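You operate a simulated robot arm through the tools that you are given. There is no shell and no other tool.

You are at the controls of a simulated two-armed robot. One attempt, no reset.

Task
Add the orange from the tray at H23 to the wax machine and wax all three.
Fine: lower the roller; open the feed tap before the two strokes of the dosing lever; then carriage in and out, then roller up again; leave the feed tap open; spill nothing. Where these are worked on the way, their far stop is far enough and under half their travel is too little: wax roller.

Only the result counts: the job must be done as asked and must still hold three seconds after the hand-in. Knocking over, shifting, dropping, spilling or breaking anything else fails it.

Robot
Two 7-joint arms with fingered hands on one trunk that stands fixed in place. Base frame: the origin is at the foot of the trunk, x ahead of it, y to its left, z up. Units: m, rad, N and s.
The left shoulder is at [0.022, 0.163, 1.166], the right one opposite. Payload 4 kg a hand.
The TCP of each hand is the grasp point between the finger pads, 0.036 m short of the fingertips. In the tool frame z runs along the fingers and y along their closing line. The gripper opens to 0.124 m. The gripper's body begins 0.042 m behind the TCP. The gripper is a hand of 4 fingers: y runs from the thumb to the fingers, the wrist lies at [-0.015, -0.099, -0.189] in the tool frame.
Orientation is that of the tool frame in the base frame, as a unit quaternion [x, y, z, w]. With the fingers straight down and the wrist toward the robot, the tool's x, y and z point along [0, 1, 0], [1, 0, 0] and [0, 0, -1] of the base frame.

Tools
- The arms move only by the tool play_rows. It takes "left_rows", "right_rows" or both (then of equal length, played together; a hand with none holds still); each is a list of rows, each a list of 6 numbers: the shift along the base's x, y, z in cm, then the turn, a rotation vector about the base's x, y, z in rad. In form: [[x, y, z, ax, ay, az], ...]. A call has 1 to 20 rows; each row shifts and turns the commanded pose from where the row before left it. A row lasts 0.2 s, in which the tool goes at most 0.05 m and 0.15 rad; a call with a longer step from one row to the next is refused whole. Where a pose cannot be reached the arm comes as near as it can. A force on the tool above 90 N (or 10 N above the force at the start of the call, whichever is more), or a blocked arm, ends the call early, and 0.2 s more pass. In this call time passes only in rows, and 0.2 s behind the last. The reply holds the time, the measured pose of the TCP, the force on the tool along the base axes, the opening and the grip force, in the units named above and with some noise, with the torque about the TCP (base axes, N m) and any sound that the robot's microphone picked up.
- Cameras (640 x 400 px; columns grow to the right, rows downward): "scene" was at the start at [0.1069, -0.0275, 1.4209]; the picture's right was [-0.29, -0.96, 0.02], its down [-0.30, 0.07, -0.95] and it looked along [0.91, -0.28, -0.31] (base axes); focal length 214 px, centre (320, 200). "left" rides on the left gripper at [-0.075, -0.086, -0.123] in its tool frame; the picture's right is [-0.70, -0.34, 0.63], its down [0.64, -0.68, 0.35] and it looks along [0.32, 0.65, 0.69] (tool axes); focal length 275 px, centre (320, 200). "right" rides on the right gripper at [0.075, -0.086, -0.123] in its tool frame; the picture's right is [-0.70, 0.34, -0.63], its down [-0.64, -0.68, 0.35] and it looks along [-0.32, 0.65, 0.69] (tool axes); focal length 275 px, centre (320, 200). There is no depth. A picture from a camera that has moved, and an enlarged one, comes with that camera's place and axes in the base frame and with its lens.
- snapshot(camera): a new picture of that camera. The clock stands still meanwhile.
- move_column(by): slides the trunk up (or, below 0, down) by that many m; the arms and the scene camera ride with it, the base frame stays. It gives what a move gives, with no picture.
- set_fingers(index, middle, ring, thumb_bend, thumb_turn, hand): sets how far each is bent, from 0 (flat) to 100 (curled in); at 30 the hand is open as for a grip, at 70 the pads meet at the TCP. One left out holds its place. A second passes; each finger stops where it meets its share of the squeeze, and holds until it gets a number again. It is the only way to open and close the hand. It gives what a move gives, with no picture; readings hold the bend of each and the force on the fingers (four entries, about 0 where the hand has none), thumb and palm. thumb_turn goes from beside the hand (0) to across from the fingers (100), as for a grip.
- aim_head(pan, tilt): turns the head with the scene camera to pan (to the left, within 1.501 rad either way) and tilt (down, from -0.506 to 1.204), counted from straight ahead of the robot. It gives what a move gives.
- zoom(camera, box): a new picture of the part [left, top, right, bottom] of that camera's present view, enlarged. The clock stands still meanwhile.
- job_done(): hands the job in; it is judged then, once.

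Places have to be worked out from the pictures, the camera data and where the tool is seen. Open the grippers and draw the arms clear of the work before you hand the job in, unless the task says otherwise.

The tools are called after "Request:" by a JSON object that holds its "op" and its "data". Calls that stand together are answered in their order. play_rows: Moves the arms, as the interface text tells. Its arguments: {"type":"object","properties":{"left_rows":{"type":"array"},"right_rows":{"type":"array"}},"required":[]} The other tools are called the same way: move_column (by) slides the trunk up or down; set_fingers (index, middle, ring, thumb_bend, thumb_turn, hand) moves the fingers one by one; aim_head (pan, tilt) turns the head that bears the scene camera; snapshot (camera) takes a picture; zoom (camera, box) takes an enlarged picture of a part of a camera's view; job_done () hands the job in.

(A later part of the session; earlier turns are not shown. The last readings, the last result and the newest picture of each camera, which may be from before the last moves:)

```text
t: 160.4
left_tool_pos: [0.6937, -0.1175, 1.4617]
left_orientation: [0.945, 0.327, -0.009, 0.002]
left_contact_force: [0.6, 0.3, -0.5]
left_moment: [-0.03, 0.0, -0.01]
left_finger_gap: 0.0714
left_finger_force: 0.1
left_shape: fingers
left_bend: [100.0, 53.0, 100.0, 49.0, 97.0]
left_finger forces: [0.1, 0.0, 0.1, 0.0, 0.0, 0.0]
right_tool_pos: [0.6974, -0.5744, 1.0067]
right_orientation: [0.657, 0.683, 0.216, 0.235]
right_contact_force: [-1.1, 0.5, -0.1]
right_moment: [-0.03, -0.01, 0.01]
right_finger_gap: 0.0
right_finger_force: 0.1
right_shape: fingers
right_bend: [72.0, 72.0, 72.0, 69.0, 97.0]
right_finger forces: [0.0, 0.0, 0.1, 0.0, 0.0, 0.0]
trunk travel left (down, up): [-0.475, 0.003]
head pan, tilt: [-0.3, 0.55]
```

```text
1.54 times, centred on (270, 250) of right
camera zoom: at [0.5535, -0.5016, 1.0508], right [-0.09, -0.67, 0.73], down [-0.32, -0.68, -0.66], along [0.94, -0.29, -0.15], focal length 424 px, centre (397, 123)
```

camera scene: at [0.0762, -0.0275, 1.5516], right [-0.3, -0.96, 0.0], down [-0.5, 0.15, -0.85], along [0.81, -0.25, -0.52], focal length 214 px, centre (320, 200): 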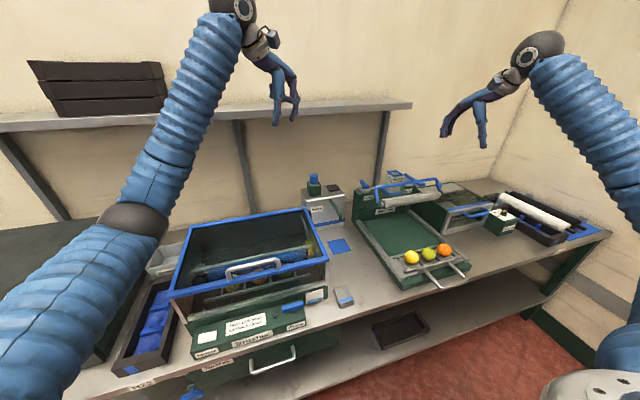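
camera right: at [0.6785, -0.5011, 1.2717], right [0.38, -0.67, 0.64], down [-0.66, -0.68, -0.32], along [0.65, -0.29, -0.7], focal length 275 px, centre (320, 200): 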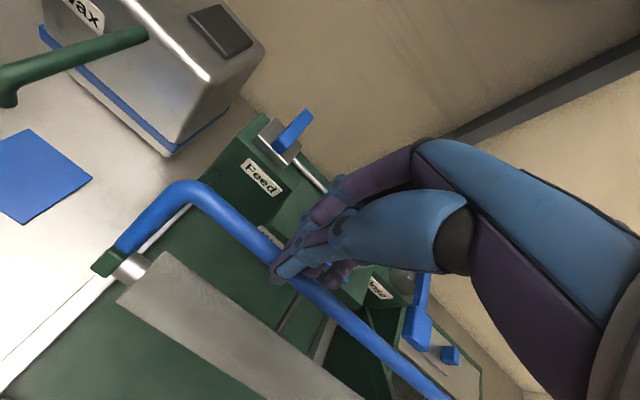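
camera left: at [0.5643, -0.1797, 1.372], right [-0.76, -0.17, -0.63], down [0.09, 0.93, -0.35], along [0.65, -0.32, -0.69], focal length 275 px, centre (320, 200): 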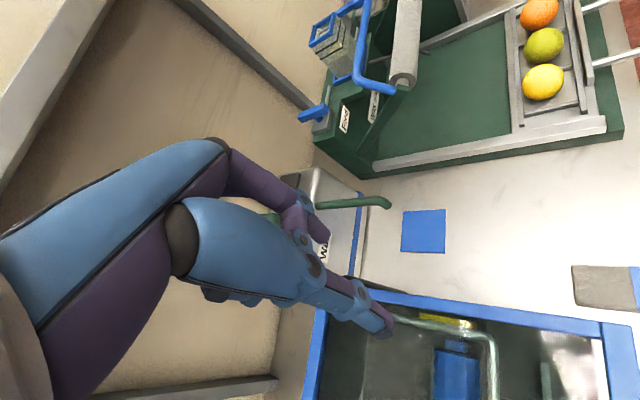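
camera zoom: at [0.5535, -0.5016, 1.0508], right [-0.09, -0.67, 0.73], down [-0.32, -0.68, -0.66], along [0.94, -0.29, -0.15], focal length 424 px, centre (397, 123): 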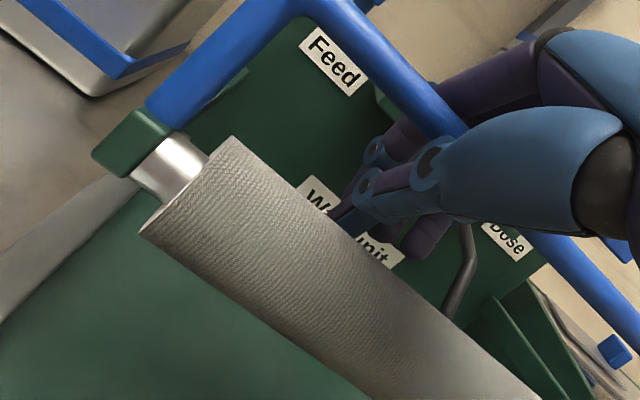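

I check the whole scene for the forearm's clearance before continuing.

Request:
{"op": "snapshot", "data": {"camera": "scene"}}

Request:
{"op": "zoom", "data": {"camera": "scene", "box": [400, 170, 560, 330]}}

```text
taken
camera scene: at [0.0767, -0.0273, 1.5516], right [-0.3, -0.96, 0.0], down [-0.5, 0.15, -0.85], along [0.81, -0.25, -0.52], focal length 214 px, centre (320, 200)
```

scene: 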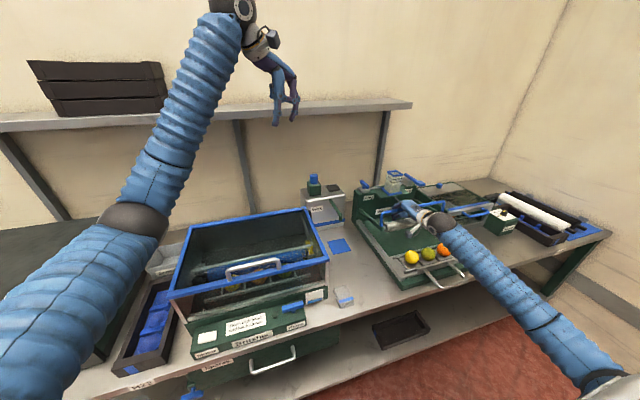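

```text
2.50 times, centred on (480, 250) of scene
camera zoom: at [0.0767, -0.0273, 1.5516], right [-0.3, -0.96, 0.0], down [-0.5, 0.15, -0.85], along [0.81, -0.25, -0.52], focal length 536 px, centre (-80, 75)
```

zoom: 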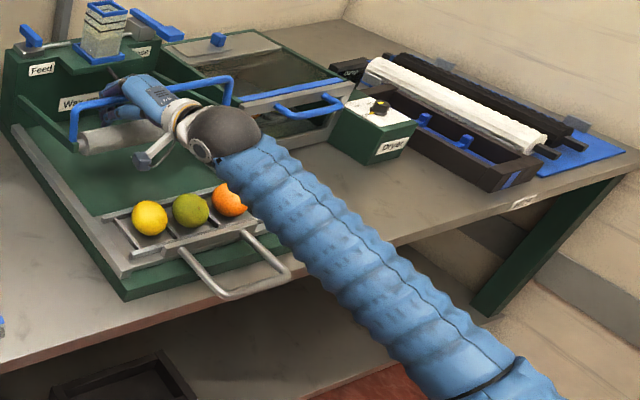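

The forearm has ample clearance over the carriage. I continue lowering the roller toward its stop.

Request:
{"op": "play_rows", "data": {"right_rows": [[-0.15, 0, -0.68, 0, -0.035, 0], [-0.12, 0, -0.68, 0, -0.035, 0], [-0.1, 0, -0.68, 0, -0.035, 0], [0, 0, 0, 0, 0, 0]]}}

Request:
{"op": "zoom", "data": {"camera": "scene", "box": [350, 130, 510, 260]}}

Request:
{"op": "zoom", "data": {"camera": "right", "box": [100, 120, 440, 380]}}

```text
t: 161.4
left_tool_pos: [0.6928, -0.1175, 1.4633]
left_orientation: [0.945, 0.327, -0.01, 0.003]
left_contact_force: [0.0, 0.4, 0.0]
left_moment: [-0.02, -0.04, 0.0]
left_finger_gap: 0.0713
left_finger_force: 0.0
left_shape: fingers
left_bend: [100.0, 53.0, 100.0, 49.0, 97.0]
left_finger forces: [0.0, 0.0, 0.1, 0.1, 0.1, 0.0]
right_tool_pos: [0.6947, -0.5731, 0.9868]
right_orientation: [0.644, 0.67, 0.249, 0.271]
right_contact_force: [-0.3, 0.5, 0.3]
right_moment: [-0.02, -0.02, 0.0]
right_finger_gap: 0.0003
right_finger_force: 0.0
right_shape: fingers
right_bend: [72.0, 72.0, 72.0, 69.0, 97.0]
right_finger forces: [0.1, 0.0, 0.0, 0.0, 0.0, 0.0]
trunk travel left (down, up): [-0.475, 0.003]
head pan, tilt: [-0.3, 0.55]
```

```text
3.08 times, centred on (430, 195) of scene
camera zoom: at [0.0766, -0.0273, 1.5516], right [-0.3, -0.96, 0.0], down [-0.5, 0.15, -0.85], along [0.81, -0.25, -0.52], focal length 660 px, centre (-18, 215)
```

zoom: 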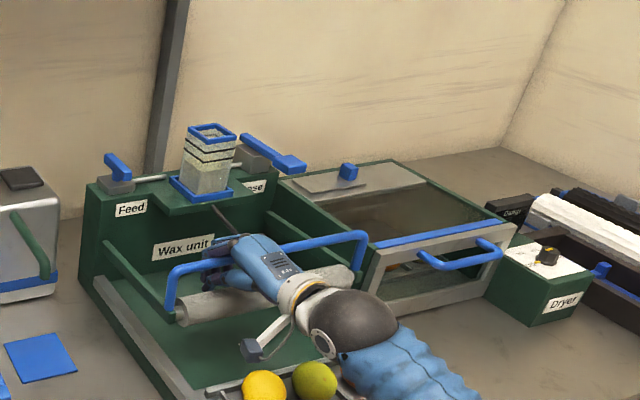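

```text
1.54 times, centred on (270, 250) of right
camera zoom: at [0.5457, -0.501, 1.0146], right [-0.17, -0.67, 0.72], down [-0.25, -0.68, -0.69], along [0.95, -0.3, -0.05], focal length 424 px, centre (397, 123)
```

zoom: 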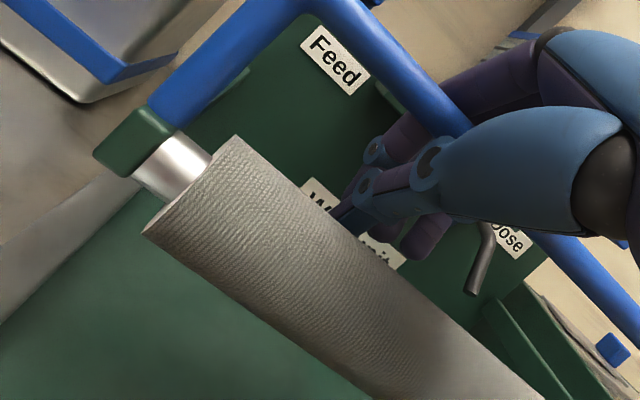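

Roller axis is now near z 0.954, and still free. I go on in small steps, watching for the stop.

Request:
{"op": "play_rows", "data": {"right_rows": [[-0.08, 0, -0.6, 0, -0.025, 0], [-0.05, 0, -0.6, 0, -0.025, 0], [0, 0, 0, 0, 0, 0]]}}

Request:
{"op": "zoom", "data": {"camera": "scene", "box": [350, 130, 510, 260]}}

```text
t: 162.2
left_tool_pos: [0.6936, -0.1183, 1.4619]
left_orientation: [0.945, 0.327, -0.009, 0.003]
left_contact_force: [-0.7, 0.4, -0.2]
left_moment: [-0.02, 0.0, -0.01]
left_finger_gap: 0.0716
left_finger_force: 0.0
left_shape: fingers
left_bend: [100.0, 53.0, 100.0, 49.0, 97.0]
left_finger forces: [0.0, 0.0, 0.0, 0.1, 0.1, 0.1]
right_tool_pos: [0.6923, -0.5732, 0.9759]
right_orientation: [0.637, 0.664, 0.267, 0.286]
right_contact_force: [0.0, -0.4, 0.5]
right_moment: [0.0, -0.01, 0.0]
right_finger_gap: 0.0
right_finger_force: 0.1
right_shape: fingers
right_bend: [72.0, 72.0, 72.0, 69.0, 97.0]
right_finger forces: [0.1, 0.1, 0.0, 0.1, 0.0, 0.1]
trunk travel left (down, up): [-0.475, 0.003]
head pan, tilt: [-0.3, 0.55]
```

```text
3.08 times, centred on (430, 195) of scene
camera zoom: at [0.0765, -0.0274, 1.5516], right [-0.3, -0.96, 0.0], down [-0.5, 0.15, -0.85], along [0.81, -0.25, -0.52], focal length 660 px, centre (-18, 215)
```

zoom: 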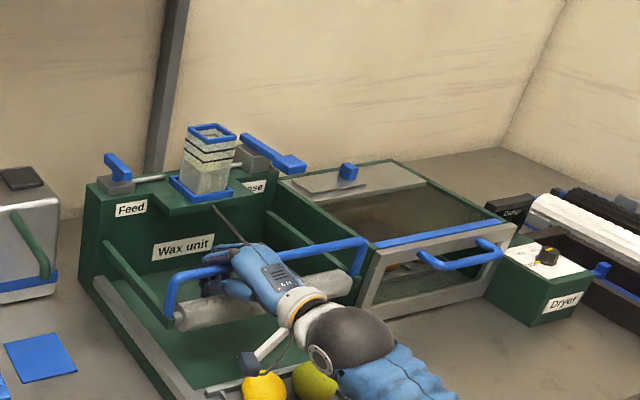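

Still no stop; roller axis ≈0.944. I lower a little more without further rotation.

Request:
{"op": "play_rows", "data": {"right_rows": [[-0.05, 0, -0.5, 0, 0, 0], [-0.03, 0, -0.5, 0, 0, 0], [0, 0, -0.5, 0, 0, 0], [0, 0, 0, 0, 0, 0]]}}

Request:
{"op": "zoom", "data": {"camera": "scene", "box": [350, 130, 510, 260]}}

Request:
{"op": "zoom", "data": {"camera": "right", "box": [100, 120, 440, 380]}}

```text
t: 163.2
left_tool_pos: [0.6921, -0.1158, 1.4644]
left_orientation: [0.945, 0.327, -0.008, 0.003]
left_contact_force: [0.9, 0.3, 0.9]
left_moment: [-0.03, -0.01, 0.01]
left_finger_gap: 0.0717
left_finger_force: 0.1
left_shape: fingers
left_bend: [100.0, 53.0, 100.0, 49.0, 97.0]
left_finger forces: [0.0, 0.0, 0.1, 0.1, 0.0, 0.0]
right_tool_pos: [0.6921, -0.575, 0.9667]
right_orientation: [0.637, 0.663, 0.267, 0.289]
right_contact_force: [5.9, -4.9, 34.1]
right_moment: [0.71, 0.36, -0.06]
right_finger_gap: 0.002
right_finger_force: 15.4
right_shape: fingers
right_bend: [72.0, 72.0, 72.0, 72.0, 98.0]
right_finger forces: [30.6, 0.1, 0.5, 0.0, 0.1, 0.0]
trunk travel left (down, up): [-0.475, 0.003]
head pan, tilt: [-0.3, 0.55]
```

```text
3.08 times, centred on (430, 195) of scene
camera zoom: at [0.0747, -0.0259, 1.5519], right [-0.3, -0.96, 0.0], down [-0.5, 0.15, -0.85], along [0.82, -0.25, -0.52], focal length 660 px, centre (-18, 215)
```

zoom: 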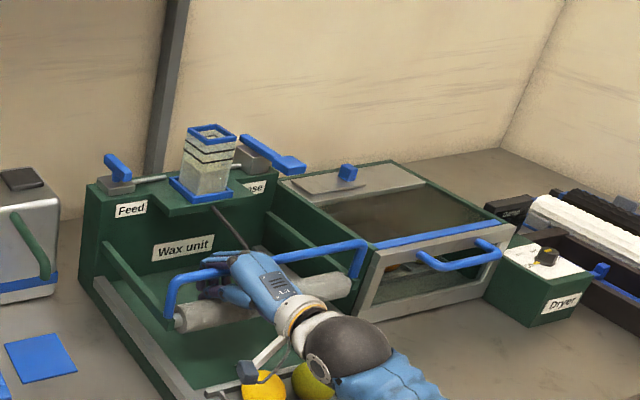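

```text
1.54 times, centred on (270, 250) of right
camera zoom: at [0.5414, -0.5004, 0.9852], right [-0.21, -0.67, 0.71], down [-0.21, -0.68, -0.7], along [0.96, -0.29, 0.01], focal length 424 px, centre (397, 123)
```

zoom: 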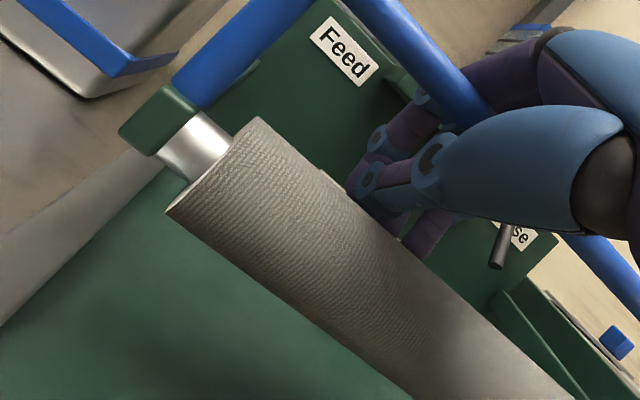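

The stop is reached (34 N, roller no longer moving, axis ≈0.944). I relax the push, open the hand and withdraw backwards along the finger axis.

Request:
{"op": "play_rows", "data": {"right_rows": [[0, 0, 0.5, 0, 0, 0], [0, 0, 0.4, 0, 0, 0], [0, 0, 0, 0, 0, 0]]}}

Request:
{"op": "set_fingers", "data": {"hand": "right", "index": 50, "middle": 50, "ring": 50, "thumb_bend": 48}}

Request:
{"op": "zoom", "data": {"camera": "scene", "box": [350, 130, 510, 260]}}

Request:
{"op": "zoom", "data": {"camera": "right", "box": [100, 120, 440, 380]}}

```text
t: 164.0
left_tool_pos: [0.6927, -0.1173, 1.4619]
left_orientation: [0.945, 0.327, -0.01, 0.002]
left_contact_force: [-0.1, 0.9, 0.1]
left_moment: [-0.01, 0.03, 0.02]
left_finger_gap: 0.0714
left_finger_force: 0.0
left_shape: fingers
left_bend: [100.0, 53.0, 100.0, 49.0, 97.0]
left_finger forces: [0.0, 0.1, 0.0, 0.1, 0.0, 0.1]
right_tool_pos: [0.6923, -0.5733, 0.9673]
right_orientation: [0.638, 0.664, 0.266, 0.286]
right_contact_force: [4.0, -0.8, 4.6]
right_moment: [0.12, 0.15, -0.1]
right_finger_gap: 0.0003
right_finger_force: 3.5
right_shape: fingers
right_bend: [72.0, 72.0, 72.0, 72.0, 98.0]
right_finger forces: [6.5, 0.0, 0.1, 0.1, 0.0, 0.0]
trunk travel left (down, up): [-0.475, 0.003]
head pan, tilt: [-0.3, 0.55]
```

```text
t: 165.0
left_tool_pos: [0.692, -0.1164, 1.462]
left_orientation: [0.945, 0.327, -0.009, 0.001]
left_contact_force: [-0.7, -0.6, 0.3]
left_moment: [0.01, -0.02, -0.01]
left_finger_gap: 0.0718
left_finger_force: 0.1
left_shape: fingers
left_bend: [100.0, 53.0, 100.0, 49.0, 97.0]
left_finger forces: [0.0, 0.0, 0.0, 0.1, 0.1, 0.0]
right_tool_pos: [0.6905, -0.5728, 0.9711]
right_orientation: [0.637, 0.664, 0.265, 0.287]
right_contact_force: [10.5, 2.8, 19.0]
right_moment: [0.2, -0.35, -0.07]
right_finger_gap: 0.0376
right_finger_force: 10.0
right_shape: fingers
right_bend: [50.0, 50.0, 50.0, 56.0, 98.0]
right_finger forces: [0.1, 0.1, 0.1, 0.0, 20.5, 0.1]
trunk travel left (down, up): [-0.475, 0.003]
head pan, tilt: [-0.3, 0.55]
```

```text
3.08 times, centred on (430, 195) of scene
camera zoom: at [0.0761, -0.026, 1.5517], right [-0.3, -0.96, 0.0], down [-0.5, 0.15, -0.85], along [0.81, -0.25, -0.52], focal length 660 px, centre (-18, 215)
```

zoom: 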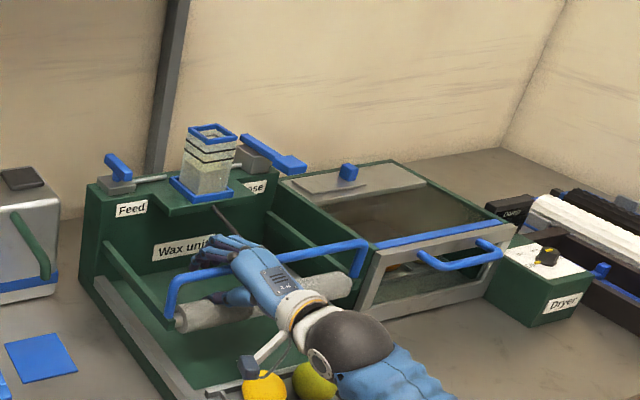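

```text
1.54 times, centred on (270, 250) of right
camera zoom: at [0.5423, -0.5, 0.992], right [-0.21, -0.67, 0.71], down [-0.21, -0.68, -0.7], along [0.96, -0.29, 0.0], focal length 424 px, centre (397, 123)
```

zoom: 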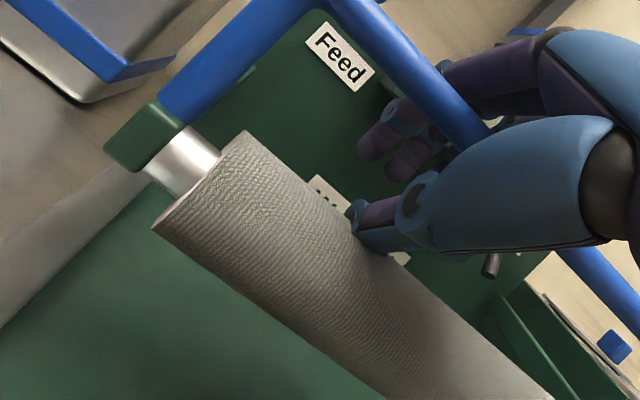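

The opening thumb presses the roller; I relax it slightly and slide the hand out backwards.

Request:
{"op": "set_fingers", "data": {"hand": "right", "thumb_bend": 58, "index": 46, "middle": 46, "ring": 46}}

Request:
{"op": "play_rows", "data": {"right_rows": [[-0.4, 0, 0.5, 0, 0, 0], [-0.5, 0, 0.5, 0, 0, 0], [-0.6, 0, 0.6, 0, 0, 0], [-0.7, 0, 0.7, 0, 0, 0], [0, 0, 0, 0, 0, 0]]}}

Request:
{"op": "zoom", "data": {"camera": "scene", "box": [350, 130, 510, 260]}}

Request:
{"op": "zoom", "data": {"camera": "right", "box": [100, 120, 440, 380]}}

```text
t: 166.0
left_tool_pos: [0.6938, -0.1167, 1.4611]
left_orientation: [0.945, 0.327, -0.009, 0.003]
left_contact_force: [-0.1, -0.5, 0.0]
left_moment: [0.03, -0.01, 0.0]
left_finger_gap: 0.0714
left_finger_force: 0.1
left_shape: fingers
left_bend: [100.0, 53.0, 100.0, 49.0, 97.0]
left_finger forces: [0.0, 0.0, 0.0, 0.0, 0.0, 0.0]
right_tool_pos: [0.6926, -0.5741, 0.9702]
right_orientation: [0.638, 0.663, 0.266, 0.287]
right_contact_force: [9.2, 2.3, 3.1]
right_moment: [0.02, -0.3, -0.04]
right_finger_gap: 0.0441
right_finger_force: 4.9
right_shape: fingers
right_bend: [46.0, 46.0, 46.0, 60.0, 98.0]
right_finger forces: [0.0, 0.0, 0.1, 0.0, 9.5, 0.1]
trunk travel left (down, up): [-0.475, 0.003]
head pan, tilt: [-0.3, 0.55]
```

```text
t: 167.2
left_tool_pos: [0.6935, -0.1187, 1.4619]
left_orientation: [0.945, 0.326, -0.009, 0.002]
left_contact_force: [-0.5, -0.2, -0.7]
left_moment: [0.01, 0.0, 0.01]
left_finger_gap: 0.0716
left_finger_force: 0.0
left_shape: fingers
left_bend: [100.0, 53.0, 100.0, 49.0, 97.0]
left_finger forces: [0.0, 0.1, 0.0, 0.0, 0.0, 0.0]
right_tool_pos: [0.6687, -0.5743, 0.9911]
right_orientation: [0.638, 0.664, 0.265, 0.286]
right_contact_force: [0.4, 0.8, 0.0]
right_moment: [0.01, 0.03, 0.0]
right_finger_gap: 0.0572
right_finger_force: 0.6
right_shape: fingers
right_bend: [46.0, 46.0, 46.0, 57.0, 98.0]
right_finger forces: [0.0, 0.0, 0.1, 0.1, 0.5, 0.0]
trunk travel left (down, up): [-0.475, 0.003]
head pan, tilt: [-0.3, 0.55]
```

```text
3.08 times, centred on (430, 195) of scene
camera zoom: at [0.0767, -0.0274, 1.5515], right [-0.3, -0.96, 0.0], down [-0.5, 0.15, -0.85], along [0.81, -0.25, -0.52], focal length 660 px, centre (-18, 215)
```

zoom: 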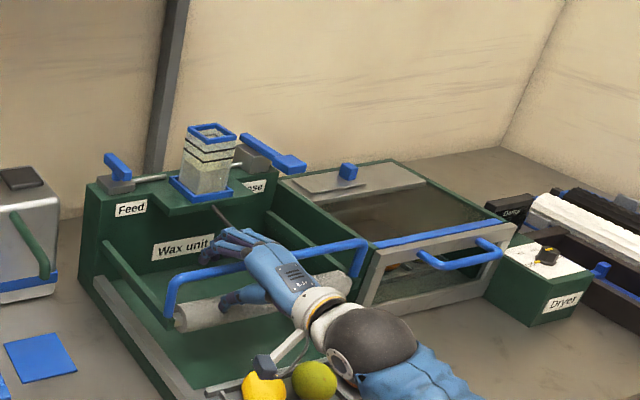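

```text
1.54 times, centred on (270, 250) of right
camera zoom: at [0.5204, -0.5011, 1.0126], right [-0.21, -0.67, 0.71], down [-0.21, -0.68, -0.7], along [0.96, -0.3, 0.0], focal length 424 px, centre (397, 123)
```

zoom: 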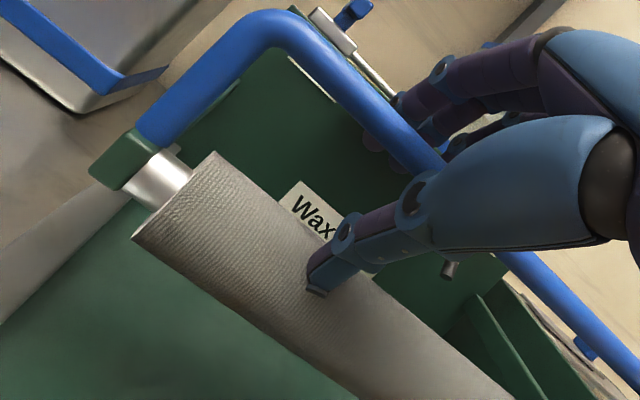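

Coming free. I keep sliding out along the same direction.

Request:
{"op": "play_rows", "data": {"right_rows": [[-0.7, 0, 0.8, 0, 0, 0], [-0.7, 0, 0.9, 0, 0, 0], [-0.7, 0, 1.0, 0, 0, 0], [-0.7, 0, 1.0, 0, 0, 0], [-0.7, 0, 1.0, 0, 0, 0], [-0.7, 0, 1.0, 0, 0, 0], [-0.5, 0, 1.2, 0, 0, 0], [-0.5, 0, 1.2, 0, 0, 0], [0, 0, 0, 0, 0, 0]]}}

Request:
{"op": "zoom", "data": {"camera": "scene", "box": [350, 130, 510, 260]}}

Request:
{"op": "snapshot", "data": {"camera": "right"}}

```text
t: 169.2
left_tool_pos: [0.6933, -0.1172, 1.4616]
left_orientation: [0.945, 0.327, -0.009, 0.002]
left_contact_force: [0.5, 0.4, -0.4]
left_moment: [0.01, 0.03, -0.07]
left_finger_gap: 0.0717
left_finger_force: 0.0
left_shape: fingers
left_bend: [100.0, 53.0, 100.0, 49.0, 97.0]
left_finger forces: [0.0, 0.0, 0.1, 0.0, 0.0, 0.0]
right_tool_pos: [0.6192, -0.5736, 1.0731]
right_orientation: [0.638, 0.664, 0.265, 0.286]
right_contact_force: [-0.1, -0.2, -0.2]
right_moment: [0.0, -0.02, 0.01]
right_finger_gap: 0.0573
right_finger_force: 0.1
right_shape: fingers
right_bend: [46.0, 46.0, 46.0, 57.0, 98.0]
right_finger forces: [0.0, 0.0, 0.1, 0.1, 0.0, 0.1]
trunk travel left (down, up): [-0.475, 0.003]
head pan, tilt: [-0.3, 0.55]
```

```text
3.08 times, centred on (430, 195) of scene
camera zoom: at [0.0766, -0.0275, 1.5516], right [-0.3, -0.96, 0.0], down [-0.5, 0.15, -0.85], along [0.81, -0.25, -0.52], focal length 660 px, centre (-18, 215)
```

zoom: 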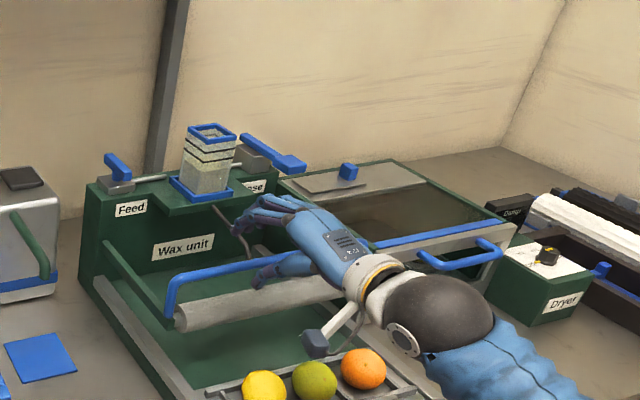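

```text
taken
camera right: at [0.4691, -0.5004, 1.0938], right [-0.21, -0.67, 0.71], down [-0.21, -0.68, -0.7], along [0.96, -0.3, 0.0], focal length 275 px, centre (320, 200)
```

right: 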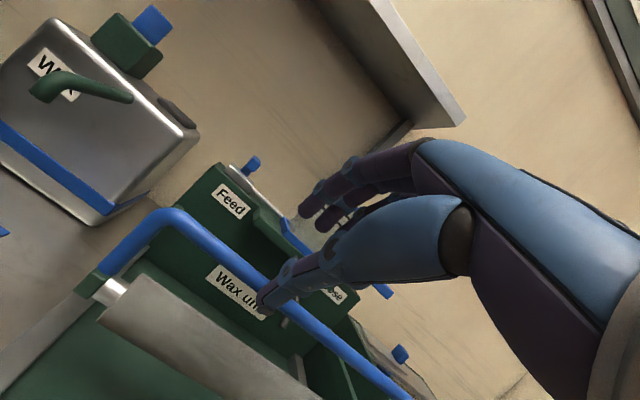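

The roller stays down. Next the feed tap: I form a closed-finger pointer and move above and left of the tap lever to push its long (rear) end sideways.

Request:
{"op": "set_fingers", "data": {"hand": "right", "index": 72, "middle": 72, "ring": 72, "thumb_bend": 70}}

Request:
{"op": "play_rows", "data": {"right_rows": [[0, 0.4, 1.2, 0, 0, 0], [0, 0.5, 1.3, 0, 0, 0], [0, 0.6, 1.3, 0, 0, 0], [0, 0.7, 1.3, 0, 0, 0], [0, 0.7, 1.3, 0, 0, 0], [0, 0.7, 1.3, 0, 0, 0], [0, 0.7, 1.3, 0, 0, 0], [0, 0.7, 1.3, 0, 0, 0], [0.8, 0.7, 1.0, 0, 0, 0], [1.2, 0.7, 0.5, 0, 0, 0], [1.4, 0.7, 0, 0, 0, 0], [1.4, 0.7, 0, 0, 0, 0], [1.4, 0.7, 0, 0, 0, 0], [1.4, 0.7, 0, 0, 0, 0], [1.4, 0.7, 0, 0, 0, 0], [1.4, 0.7, 0, 0, 0, 0], [1.4, 0.3, 0, 0, 0, 0], [0, 0, 0, 0, 0, 0]]}}

Request:
{"op": "snapshot", "data": {"camera": "scene"}}

Request:
{"op": "snapshot", "data": {"camera": "right"}}

```text
t: 170.2
left_tool_pos: [0.6937, -0.1186, 1.4615]
left_orientation: [0.945, 0.327, -0.01, 0.002]
left_contact_force: [0.2, -0.1, 0.5]
left_moment: [0.02, 0.02, -0.01]
left_finger_gap: 0.0718
left_finger_force: 0.1
left_shape: fingers
left_bend: [100.0, 53.0, 100.0, 49.0, 97.0]
left_finger forces: [0.0, 0.1, 0.1, 0.0, 0.0, 0.0]
right_tool_pos: [0.6182, -0.5732, 1.0729]
right_orientation: [0.638, 0.664, 0.265, 0.286]
right_contact_force: [-0.6, -0.3, 0.0]
right_moment: [-0.01, 0.02, -0.05]
right_finger_gap: 0.0
right_finger_force: 0.1
right_shape: fingers
right_bend: [71.0, 72.0, 72.0, 70.0, 98.0]
right_finger forces: [0.1, 0.0, 0.1, 0.0, 0.0, 0.0]
trunk travel left (down, up): [-0.475, 0.003]
head pan, tilt: [-0.3, 0.55]
```

```text
t: 174.0
left_tool_pos: [0.6932, -0.1174, 1.4627]
left_orientation: [0.945, 0.327, -0.009, 0.003]
left_contact_force: [-0.3, 0.5, -0.2]
left_moment: [-0.01, 0.04, 0.01]
left_finger_gap: 0.0714
left_finger_force: 0.0
left_shape: fingers
left_bend: [100.0, 53.0, 100.0, 49.0, 97.0]
left_finger forces: [0.0, 0.0, 0.0, 0.0, 0.1, 0.0]
right_tool_pos: [0.737, -0.4647, 1.1911]
right_orientation: [0.638, 0.664, 0.267, 0.287]
right_contact_force: [0.2, 0.9, 0.0]
right_moment: [0.03, 0.01, -0.02]
right_finger_gap: 0.0
right_finger_force: 0.1
right_shape: fingers
right_bend: [71.0, 72.0, 72.0, 70.0, 98.0]
right_finger forces: [0.0, 0.1, 0.1, 0.0, 0.0, 0.1]
trunk travel left (down, up): [-0.475, 0.003]
head pan, tilt: [-0.3, 0.55]
```

```text
taken
camera scene: at [0.076, -0.0275, 1.5516], right [-0.3, -0.96, 0.0], down [-0.5, 0.15, -0.85], along [0.81, -0.25, -0.52], focal length 214 px, centre (320, 200)
```

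scene: 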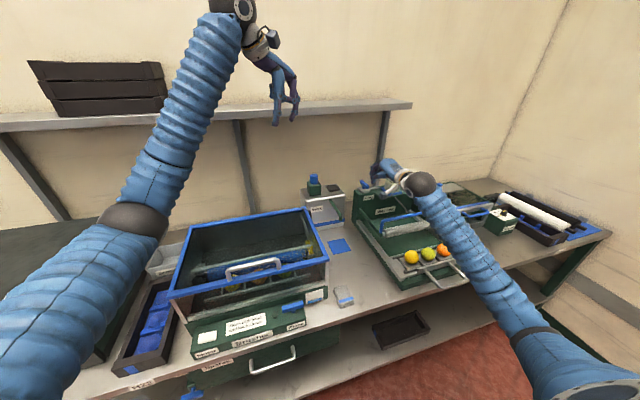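

```text
taken
camera right: at [0.5863, -0.3914, 1.2124], right [-0.21, -0.67, 0.71], down [-0.21, -0.68, -0.7], along [0.96, -0.29, 0.0], focal length 275 px, centre (320, 200)
```

right: 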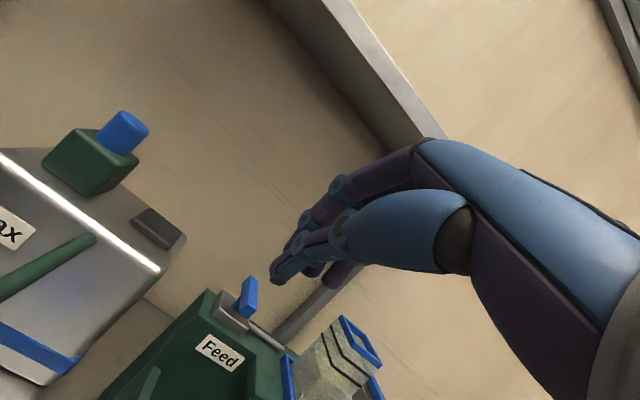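

Clear. I advance to x≈0.92 staying left of the lever, then lower to z≈1.12 and check.

Request:
{"op": "play_rows", "data": {"right_rows": [[1.3, 0, 0, 0, 0, 0], [1.4, 0, 0, 0, 0, 0], [1.4, 0, 0, 0, 0, 0], [1.4, 0, 0, 0, 0, 0], [1.4, 0, 0, 0, 0, 0], [1.4, 0, 0, 0, 0, 0], [1.4, 0, 0, 0, 0, 0], [1.4, 0, 0, 0, 0, 0], [1.4, 0, 0, 0, 0, 0], [1.4, 0, 0, 0, 0, 0], [1.4, 0, 0, 0, 0, 0], [1.4, 0, -0.5, 0, 0, 0], [1.2, 0, -1.0, 0, 0, 0], [0.5, 0, -1.2, 0, 0, 0], [0, 0, -1.2, 0, 0, 0], [0, 0, -1.2, 0, 0, 0], [0, 0, -1.2, 0, 0, 0], [0, 0, 0, 0, 0, 0]]}}

Request:
{"op": "zoom", "data": {"camera": "scene", "box": [340, 140, 440, 220]}}

Request:
{"op": "snapshot", "data": {"camera": "right"}}

```text
t: 177.8
left_tool_pos: [0.6939, -0.117, 1.4619]
left_orientation: [0.945, 0.327, -0.009, 0.002]
left_contact_force: [-0.1, 0.0, 0.4]
left_moment: [-0.02, 0.02, -0.01]
left_finger_gap: 0.0716
left_finger_force: 0.1
left_shape: fingers
left_bend: [100.0, 53.0, 100.0, 49.0, 97.0]
left_finger forces: [0.0, 0.0, 0.0, 0.1, 0.0, 0.0]
right_tool_pos: [0.9204, -0.4644, 1.1283]
right_orientation: [0.639, 0.663, 0.265, 0.287]
right_contact_force: [-0.1, 0.7, 0.0]
right_moment: [-0.01, 0.03, 0.0]
right_finger_gap: 0.0002
right_finger_force: 0.1
right_shape: fingers
right_bend: [71.0, 72.0, 72.0, 70.0, 98.0]
right_finger forces: [0.0, 0.1, 0.0, 0.0, 0.1, 0.0]
trunk travel left (down, up): [-0.475, 0.003]
head pan, tilt: [-0.3, 0.55]
```

```text
5.00 times, centred on (390, 180) of scene
camera zoom: at [0.0766, -0.0273, 1.5516], right [-0.3, -0.96, 0.0], down [-0.5, 0.15, -0.85], along [0.81, -0.25, -0.52], focal length 1072 px, centre (-30, 300)
```

zoom: 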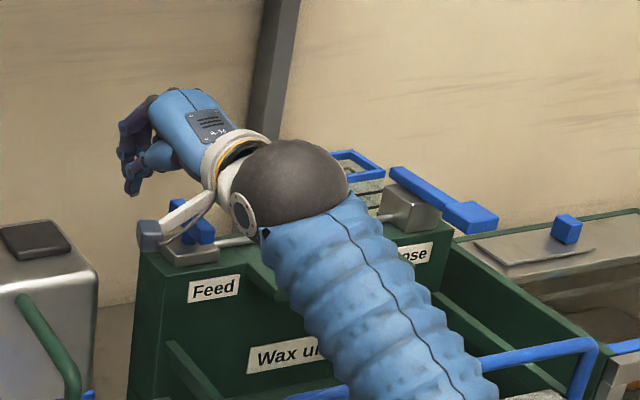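

```text
taken
camera right: at [0.7703, -0.3909, 1.1489], right [-0.21, -0.67, 0.71], down [-0.21, -0.68, -0.7], along [0.96, -0.29, 0.0], focal length 275 px, centre (320, 200)
```

right: 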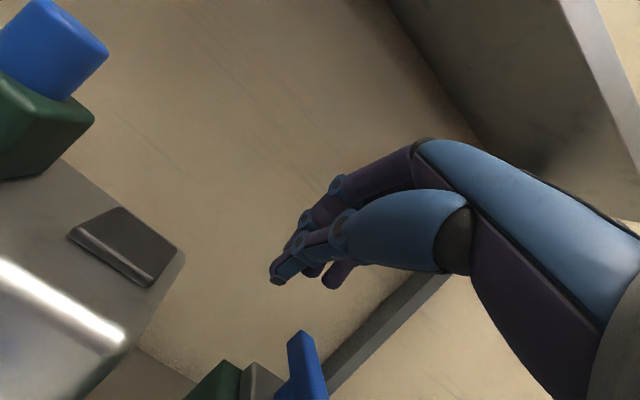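

I lower the closed fingers to lever height (TCP z≈1.083), staying 1 cm left of the lever.

Request:
{"op": "play_rows", "data": {"right_rows": [[0, 0, -1.0, 0, 0, 0], [0, 0, -1.0, 0, 0, 0], [0, 0, -1.0, 0, 0, 0], [0, 0, -1.0, 0, 0, 0], [0, 0, -0.5, 0, 0, 0], [0, 0, 0, 0, 0, 0]]}}

Request:
{"op": "zoom", "data": {"camera": "right", "box": [180, 180, 440, 380]}}

Request:
{"op": "zoom", "data": {"camera": "scene", "box": [340, 140, 440, 220]}}

Request:
{"op": "snapshot", "data": {"camera": "left"}}

```text
t: 179.2
left_tool_pos: [0.693, -0.1178, 1.4621]
left_orientation: [0.945, 0.327, -0.009, 0.002]
left_contact_force: [-0.1, -0.5, 0.6]
left_moment: [-0.02, 0.02, -0.03]
left_finger_gap: 0.0715
left_finger_force: 0.0
left_shape: fingers
left_bend: [100.0, 53.0, 100.0, 49.0, 97.0]
left_finger forces: [0.0, 0.1, 0.0, 0.0, 0.1, 0.0]
right_tool_pos: [0.9195, -0.4645, 1.0834]
right_orientation: [0.638, 0.663, 0.266, 0.287]
right_contact_force: [-0.3, 0.5, 0.6]
right_moment: [0.02, -0.01, 0.01]
right_finger_gap: 0.0
right_finger_force: 0.1
right_shape: fingers
right_bend: [71.0, 72.0, 72.0, 70.0, 98.0]
right_finger forces: [0.0, 0.0, 0.1, 0.1, 0.0, 0.1]
trunk travel left (down, up): [-0.475, 0.003]
head pan, tilt: [-0.3, 0.55]
```

```text
2.00 times, centred on (310, 280) of right
camera zoom: at [0.7697, -0.3919, 1.1041], right [-0.21, -0.67, 0.71], down [-0.21, -0.68, -0.7], along [0.96, -0.29, 0.0], focal length 551 px, centre (340, 40)
```

zoom: 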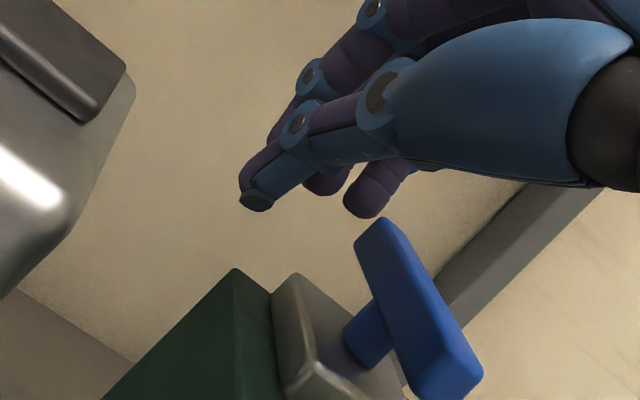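

```text
5.00 times, centred on (390, 180) of scene
camera zoom: at [0.0766, -0.0273, 1.5516], right [-0.3, -0.96, 0.0], down [-0.5, 0.15, -0.85], along [0.81, -0.25, -0.52], focal length 1072 px, centre (-30, 300)
```

zoom: 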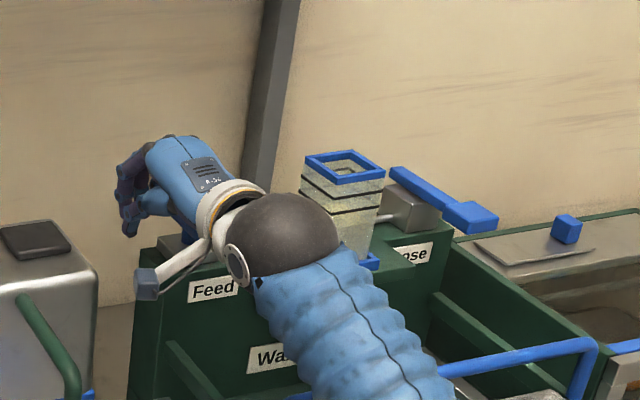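

```text
taken
camera left: at [0.5828, -0.0947, 1.5872], right [-0.77, -0.17, -0.62], down [0.08, 0.93, -0.36], along [0.64, -0.32, -0.7], focal length 275 px, centre (320, 200)
```

left: 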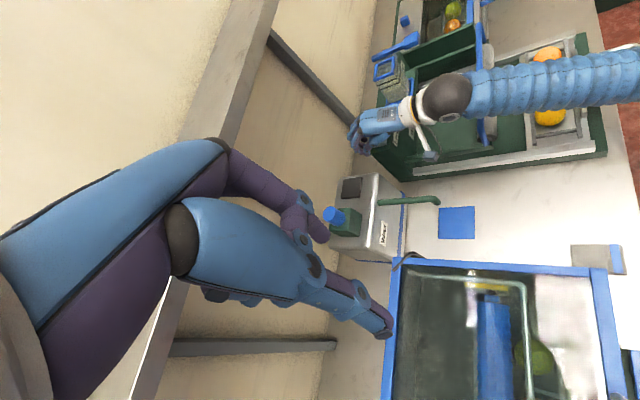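

Request:
{"op": "zoom", "data": {"camera": "left", "box": [330, 60, 450, 180]}}

```text
3.33 times, centred on (390, 120) of left
camera zoom: at [0.5828, -0.0947, 1.5872], right [-0.77, -0.17, -0.62], down [0.08, 0.93, -0.36], along [0.64, -0.32, -0.7], focal length 918 px, centre (87, 467)
```

zoom: 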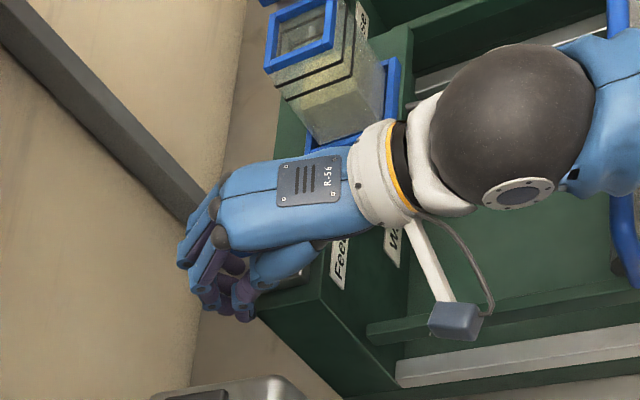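

The nearest fingertip is about level with the lever's top and ~1 cm left of it. I lower 1.2 cm more and begin pushing toward −y gently.

Request:
{"op": "play_rows", "data": {"right_rows": [[0, 0, -0.6, 0, 0, 0], [0, 0, -0.6, 0, 0, 0], [0, -0.4, 0, 0, 0, 0], [0, -0.4, 0, 0, 0, 0], [0, -0.4, 0, 0, 0, 0], [0, -0.4, 0, 0, 0, 0], [0, 0, 0, 0, 0, 0]]}}

Request:
{"op": "zoom", "data": {"camera": "right", "box": [180, 180, 440, 380]}}

```text
t: 180.8
left_tool_pos: [0.6934, -0.1184, 1.4616]
left_orientation: [0.945, 0.327, -0.009, 0.002]
left_contact_force: [0.4, 0.2, -0.4]
left_moment: [-0.01, 0.0, 0.04]
left_finger_gap: 0.0713
left_finger_force: 0.0
left_shape: fingers
left_bend: [100.0, 53.0, 100.0, 49.0, 97.0]
left_finger forces: [0.1, 0.0, 0.0, 0.0, 0.0, 0.0]
right_tool_pos: [0.9201, -0.4792, 1.0716]
right_orientation: [0.637, 0.664, 0.266, 0.287]
right_contact_force: [0.4, 0.1, 0.4]
right_moment: [-0.02, -0.01, 0.03]
right_finger_gap: 0.0
right_finger_force: 0.6
right_shape: fingers
right_bend: [71.0, 72.0, 72.0, 70.0, 98.0]
right_finger forces: [0.1, 0.0, 0.4, 0.0, 0.1, 0.0]
trunk travel left (down, up): [-0.475, 0.003]
head pan, tilt: [-0.3, 0.55]
```

```text
2.00 times, centred on (310, 280) of right
camera zoom: at [0.7709, -0.407, 1.0927], right [-0.21, -0.67, 0.71], down [-0.21, -0.68, -0.7], along [0.96, -0.29, 0.0], focal length 551 px, centre (340, 40)
```

zoom: 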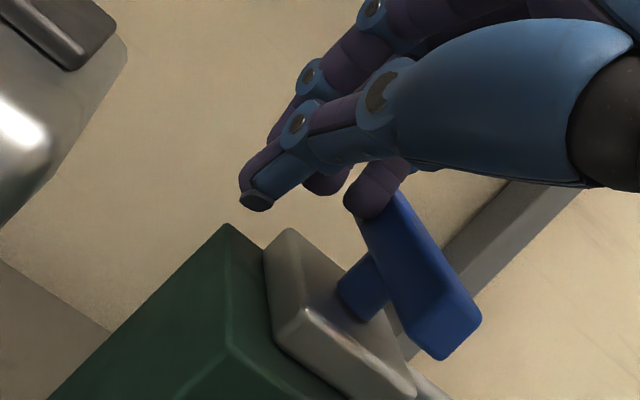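

The finger is at the lever's far end. I push further toward −y.

Request:
{"op": "play_rows", "data": {"right_rows": [[0, -0.5, 0, 0, 0, 0], [0, -0.5, 0, 0, 0, 0], [0, -0.5, 0, 0, 0, 0], [0, -0.5, 0, 0, 0, 0], [0, 0, 0, 0, 0, 0]]}}

Request:
{"op": "zoom", "data": {"camera": "right", "box": [180, 180, 440, 380]}}

```text
t: 182.0
left_tool_pos: [0.693, -0.111, 1.4632]
left_orientation: [0.945, 0.327, -0.011, 0.005]
left_contact_force: [-1.3, 0.4, -0.6]
left_moment: [0.01, 0.03, 0.03]
left_finger_gap: 0.0714
left_finger_force: 0.0
left_shape: fingers
left_bend: [100.0, 53.0, 100.0, 49.0, 97.0]
left_finger forces: [0.1, 0.1, 0.0, 0.0, 0.0, 0.0]
right_tool_pos: [0.9202, -0.4866, 1.0731]
right_orientation: [0.635, 0.667, 0.267, 0.285]
right_contact_force: [-14.2, 87.2, -5.4]
right_moment: [1.53, 0.38, 1.28]
right_finger_gap: 0.0
right_finger_force: 43.0
right_shape: fingers
right_bend: [71.0, 72.0, 72.0, 70.0, 98.0]
right_finger forces: [0.1, 0.0, 86.3, 0.1, 0.0, 0.0]
trunk travel left (down, up): [-0.475, 0.003]
head pan, tilt: [-0.3, 0.55]
```

```text
2.00 times, centred on (310, 280) of right
camera zoom: at [0.7695, -0.4155, 1.0931], right [-0.2, -0.67, 0.71], down [-0.2, -0.68, -0.7], along [0.96, -0.29, 0.0], focal length 551 px, centre (340, 40)
```

zoom: 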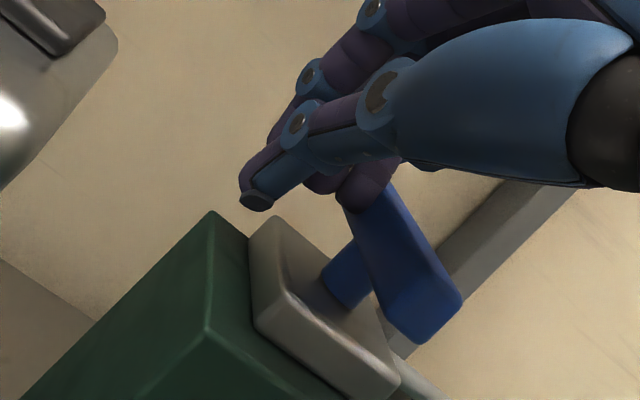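

The lever doesn't yield toward −y (87 N), so it opens the other way. I back off; from the left side I can push its short near end toward −y, which swings the long arm to +y.

Request:
{"op": "play_rows", "data": {"right_rows": [[0, 0.8, 0, 0, 0, 0], [0, 0.8, 0.5, 0, 0, 0], [0, 0.4, 1.0, 0, 0, 0], [-0.8, 0, 1.0, 0, 0, 0], [-1.2, 0, 0, 0, 0, 0], [-1.2, 0, 0, 0, 0, 0], [-1.2, 0, 0, 0, 0, 0], [-1.2, 0, 0, 0, 0, 0], [-0.6, 0, 0, 0, 0, 0], [0, 0, -0.8, 0, 0, 0], [0, 0, -0.8, 0, 0, 0], [0, 0, 0, 0, 0, 0]]}}

Request:
{"op": "zoom", "data": {"camera": "right", "box": [180, 160, 440, 360]}}

Request:
{"op": "zoom", "data": {"camera": "left", "box": [330, 60, 450, 180]}}

```text
t: 184.6
left_tool_pos: [0.6933, -0.1188, 1.4628]
left_orientation: [0.945, 0.328, -0.009, 0.002]
left_contact_force: [-0.2, 0.1, 0.4]
left_moment: [0.0, -0.02, 0.03]
left_finger_gap: 0.0716
left_finger_force: 0.0
left_shape: fingers
left_bend: [100.0, 53.0, 100.0, 49.0, 97.0]
left_finger forces: [0.0, 0.0, 0.1, 0.0, 0.0, 0.1]
right_tool_pos: [0.8588, -0.4789, 1.0803]
right_orientation: [0.638, 0.664, 0.266, 0.287]
right_contact_force: [0.9, 1.0, 1.2]
right_moment: [0.0, 0.0, 0.03]
right_finger_gap: 0.0
right_finger_force: 0.1
right_shape: fingers
right_bend: [71.0, 72.0, 72.0, 70.0, 98.0]
right_finger forces: [0.0, 0.0, 0.1, 0.1, 0.0, 0.0]
trunk travel left (down, up): [-0.475, 0.003]
head pan, tilt: [-0.3, 0.55]
```

```text
2.00 times, centred on (310, 260) of right
camera zoom: at [0.7087, -0.4075, 1.1005], right [-0.21, -0.67, 0.71], down [-0.21, -0.68, -0.7], along [0.96, -0.3, 0.0], focal length 551 px, centre (340, 80)
```

zoom: 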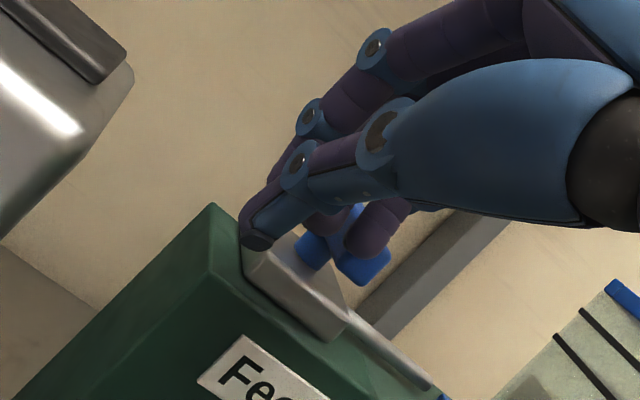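

```text
3.33 times, centred on (390, 120) of left
camera zoom: at [0.5828, -0.0948, 1.5872], right [-0.77, -0.17, -0.62], down [0.08, 0.93, -0.36], along [0.64, -0.32, -0.7], focal length 918 px, centre (87, 467)
```

zoom: 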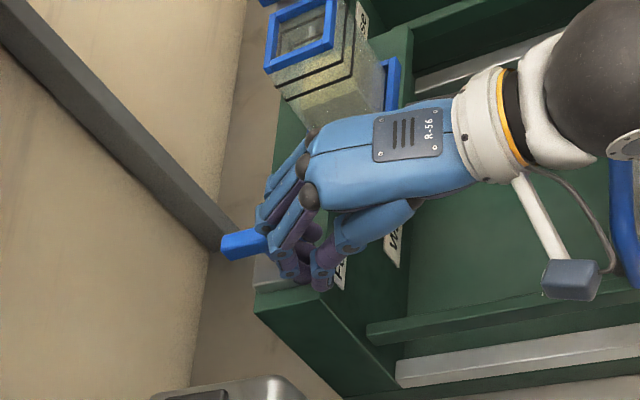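

I shift 1.8 cm to +y to clear the lever's near end, then lower to lever height.

Request:
{"op": "play_rows", "data": {"right_rows": [[0, 0.6, 0.3, 0, 0, 0], [0, 0.6, 0, 0, 0, 0], [0, 0.6, 0, 0, 0, 0], [0, 0, -0.6, 0, 0, 0], [0, 0, -0.6, 0, 0, 0], [0, 0, 0, 0, 0, 0]]}}

Request:
{"op": "zoom", "data": {"camera": "right", "box": [180, 160, 440, 360]}}

```text
t: 186.0
left_tool_pos: [0.6921, -0.1175, 1.4617]
left_orientation: [0.945, 0.327, -0.009, 0.002]
left_contact_force: [0.5, -0.5, 0.6]
left_moment: [0.0, 0.02, -0.04]
left_finger_gap: 0.0715
left_finger_force: 0.1
left_shape: fingers
left_bend: [100.0, 53.0, 100.0, 49.0, 97.0]
left_finger forces: [0.0, 0.1, 0.0, 0.0, 0.0, 0.1]
right_tool_pos: [0.8577, -0.4626, 1.0717]
right_orientation: [0.638, 0.663, 0.265, 0.287]
right_contact_force: [-0.7, 0.9, -0.2]
right_moment: [-0.02, -0.01, 0.0]
right_finger_gap: 0.0
right_finger_force: 0.1
right_shape: fingers
right_bend: [71.0, 72.0, 72.0, 70.0, 98.0]
right_finger forces: [0.0, 0.0, 0.0, 0.0, 0.1, 0.0]
trunk travel left (down, up): [-0.475, 0.003]
head pan, tilt: [-0.3, 0.55]
```

```text
2.00 times, centred on (310, 260) of right
camera zoom: at [0.7088, -0.3895, 1.0922], right [-0.21, -0.67, 0.71], down [-0.21, -0.68, -0.7], along [0.96, -0.29, 0.0], focal length 551 px, centre (340, 80)
```

zoom: 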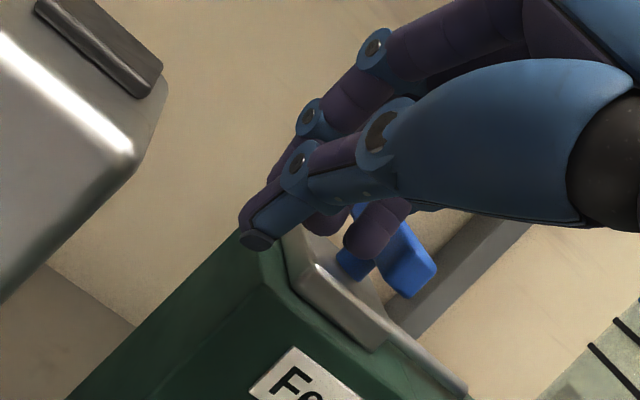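

Now the ring fingertip is just left of the lever's near end. I push toward −y.

Request:
{"op": "play_rows", "data": {"right_rows": [[0, -0.4, 0, 0, 0, 0], [0, -0.4, 0, 0, 0, 0], [0, -0.4, 0, 0, 0, 0], [0, -0.4, 0, 0, 0, 0], [0, -0.4, 0, 0, 0, 0], [0, -0.4, 0, 0, 0, 0], [0, 0, 0, 0, 0, 0]]}}

Request:
{"op": "zoom", "data": {"camera": "right", "box": [180, 160, 440, 360]}}

Request:
{"op": "zoom", "data": {"camera": "left", "box": [330, 60, 450, 180]}}

```text
t: 187.6
left_tool_pos: [0.6931, -0.1163, 1.4621]
left_orientation: [0.945, 0.328, -0.009, 0.002]
left_contact_force: [0.0, -0.4, 0.9]
left_moment: [-0.02, 0.0, 0.04]
left_finger_gap: 0.0713
left_finger_force: 0.0
left_shape: fingers
left_bend: [100.0, 53.0, 100.0, 49.0, 97.0]
left_finger forces: [0.0, 0.0, 0.0, 0.0, 0.0, 0.1]
right_tool_pos: [0.8591, -0.4866, 1.0718]
right_orientation: [0.637, 0.664, 0.266, 0.287]
right_contact_force: [0.7, -0.7, 0.2]
right_moment: [0.01, 0.01, 0.01]
right_finger_gap: 0.0002
right_finger_force: 0.1
right_shape: fingers
right_bend: [71.0, 72.0, 72.0, 70.0, 98.0]
right_finger forces: [0.0, 0.0, 0.0, 0.0, 0.0, 0.0]
trunk travel left (down, up): [-0.475, 0.003]
head pan, tilt: [-0.3, 0.55]
```

```text
2.00 times, centred on (310, 260) of right
camera zoom: at [0.7093, -0.4136, 1.0922], right [-0.21, -0.67, 0.71], down [-0.21, -0.68, -0.7], along [0.96, -0.29, 0.0], focal length 551 px, centre (340, 80)
```

zoom: 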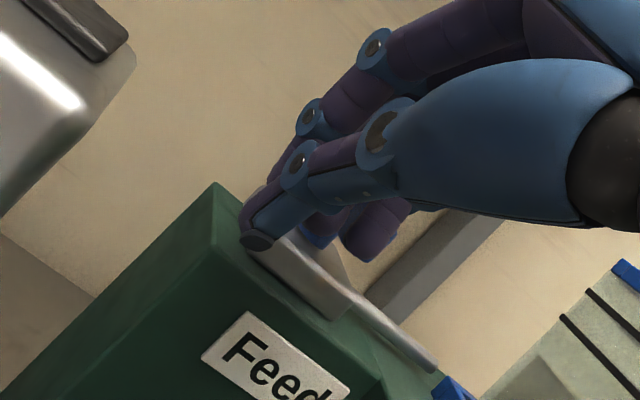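

```text
3.33 times, centred on (390, 120) of left
camera zoom: at [0.5828, -0.0946, 1.5872], right [-0.77, -0.17, -0.62], down [0.08, 0.93, -0.36], along [0.64, -0.32, -0.7], focal length 918 px, centre (87, 467)
```

zoom: 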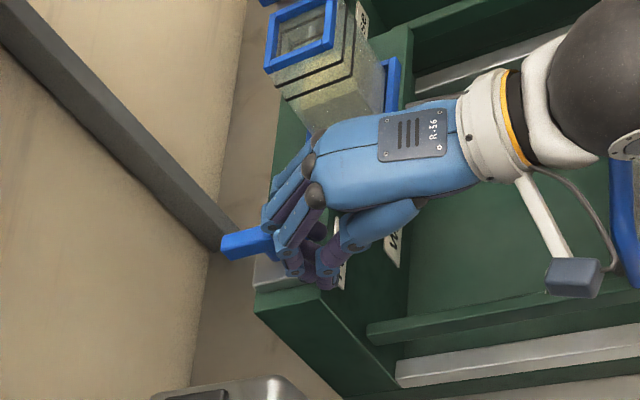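

The fingertip passed just in front of the lever's near end without touching. I go back, advance 2 cm in x, and push again.

Request:
{"op": "play_rows", "data": {"right_rows": [[0, 0.8, 0, 0, 0, 0], [0, 0.8, 0, 0, 0, 0], [0, 0.8, 0, 0, 0, 0], [0.7, 0, 0, 0, 0, 0], [0.7, 0, 0, 0, 0, 0], [0.6, 0, 0, 0, 0, 0], [0, -0.4, 0, 0, 0, 0], [0, -0.4, 0, 0, 0, 0], [0, -0.4, 0, 0, 0, 0], [0, 0, 0, 0, 0, 0]]}}

Request:
{"op": "zoom", "data": {"camera": "right", "box": [180, 160, 440, 360]}}

```text
t: 189.8
left_tool_pos: [0.6929, -0.1176, 1.4626]
left_orientation: [0.945, 0.327, -0.009, 0.002]
left_contact_force: [-1.0, 0.2, -0.2]
left_moment: [-0.02, -0.01, 0.0]
left_finger_gap: 0.0715
left_finger_force: 0.1
left_shape: fingers
left_bend: [100.0, 53.0, 100.0, 49.0, 97.0]
left_finger forces: [0.0, 0.0, 0.0, 0.0, 0.0, 0.1]
right_tool_pos: [0.8783, -0.4752, 1.0724]
right_orientation: [0.638, 0.664, 0.265, 0.286]
right_contact_force: [0.0, 0.2, 0.0]
right_moment: [-0.01, 0.01, 0.02]
right_finger_gap: 0.0
right_finger_force: 0.0
right_shape: fingers
right_bend: [71.0, 72.0, 72.0, 70.0, 98.0]
right_finger forces: [0.1, 0.0, 0.0, 0.0, 0.0, 0.0]
trunk travel left (down, up): [-0.475, 0.003]
head pan, tilt: [-0.3, 0.55]
```

```text
2.00 times, centred on (310, 260) of right
camera zoom: at [0.7286, -0.4023, 1.0925], right [-0.21, -0.67, 0.71], down [-0.21, -0.68, -0.7], along [0.96, -0.29, 0.0], focal length 551 px, centre (340, 80)
```

zoom: 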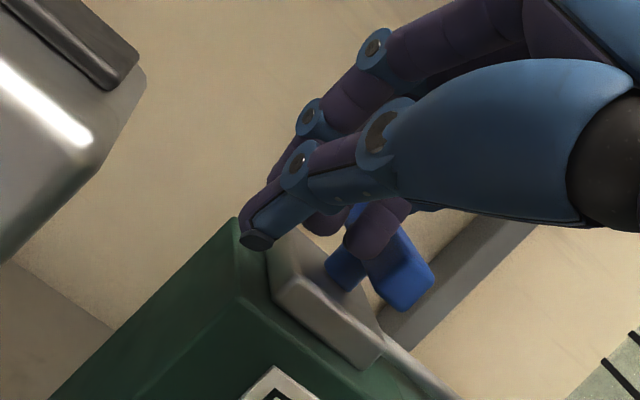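

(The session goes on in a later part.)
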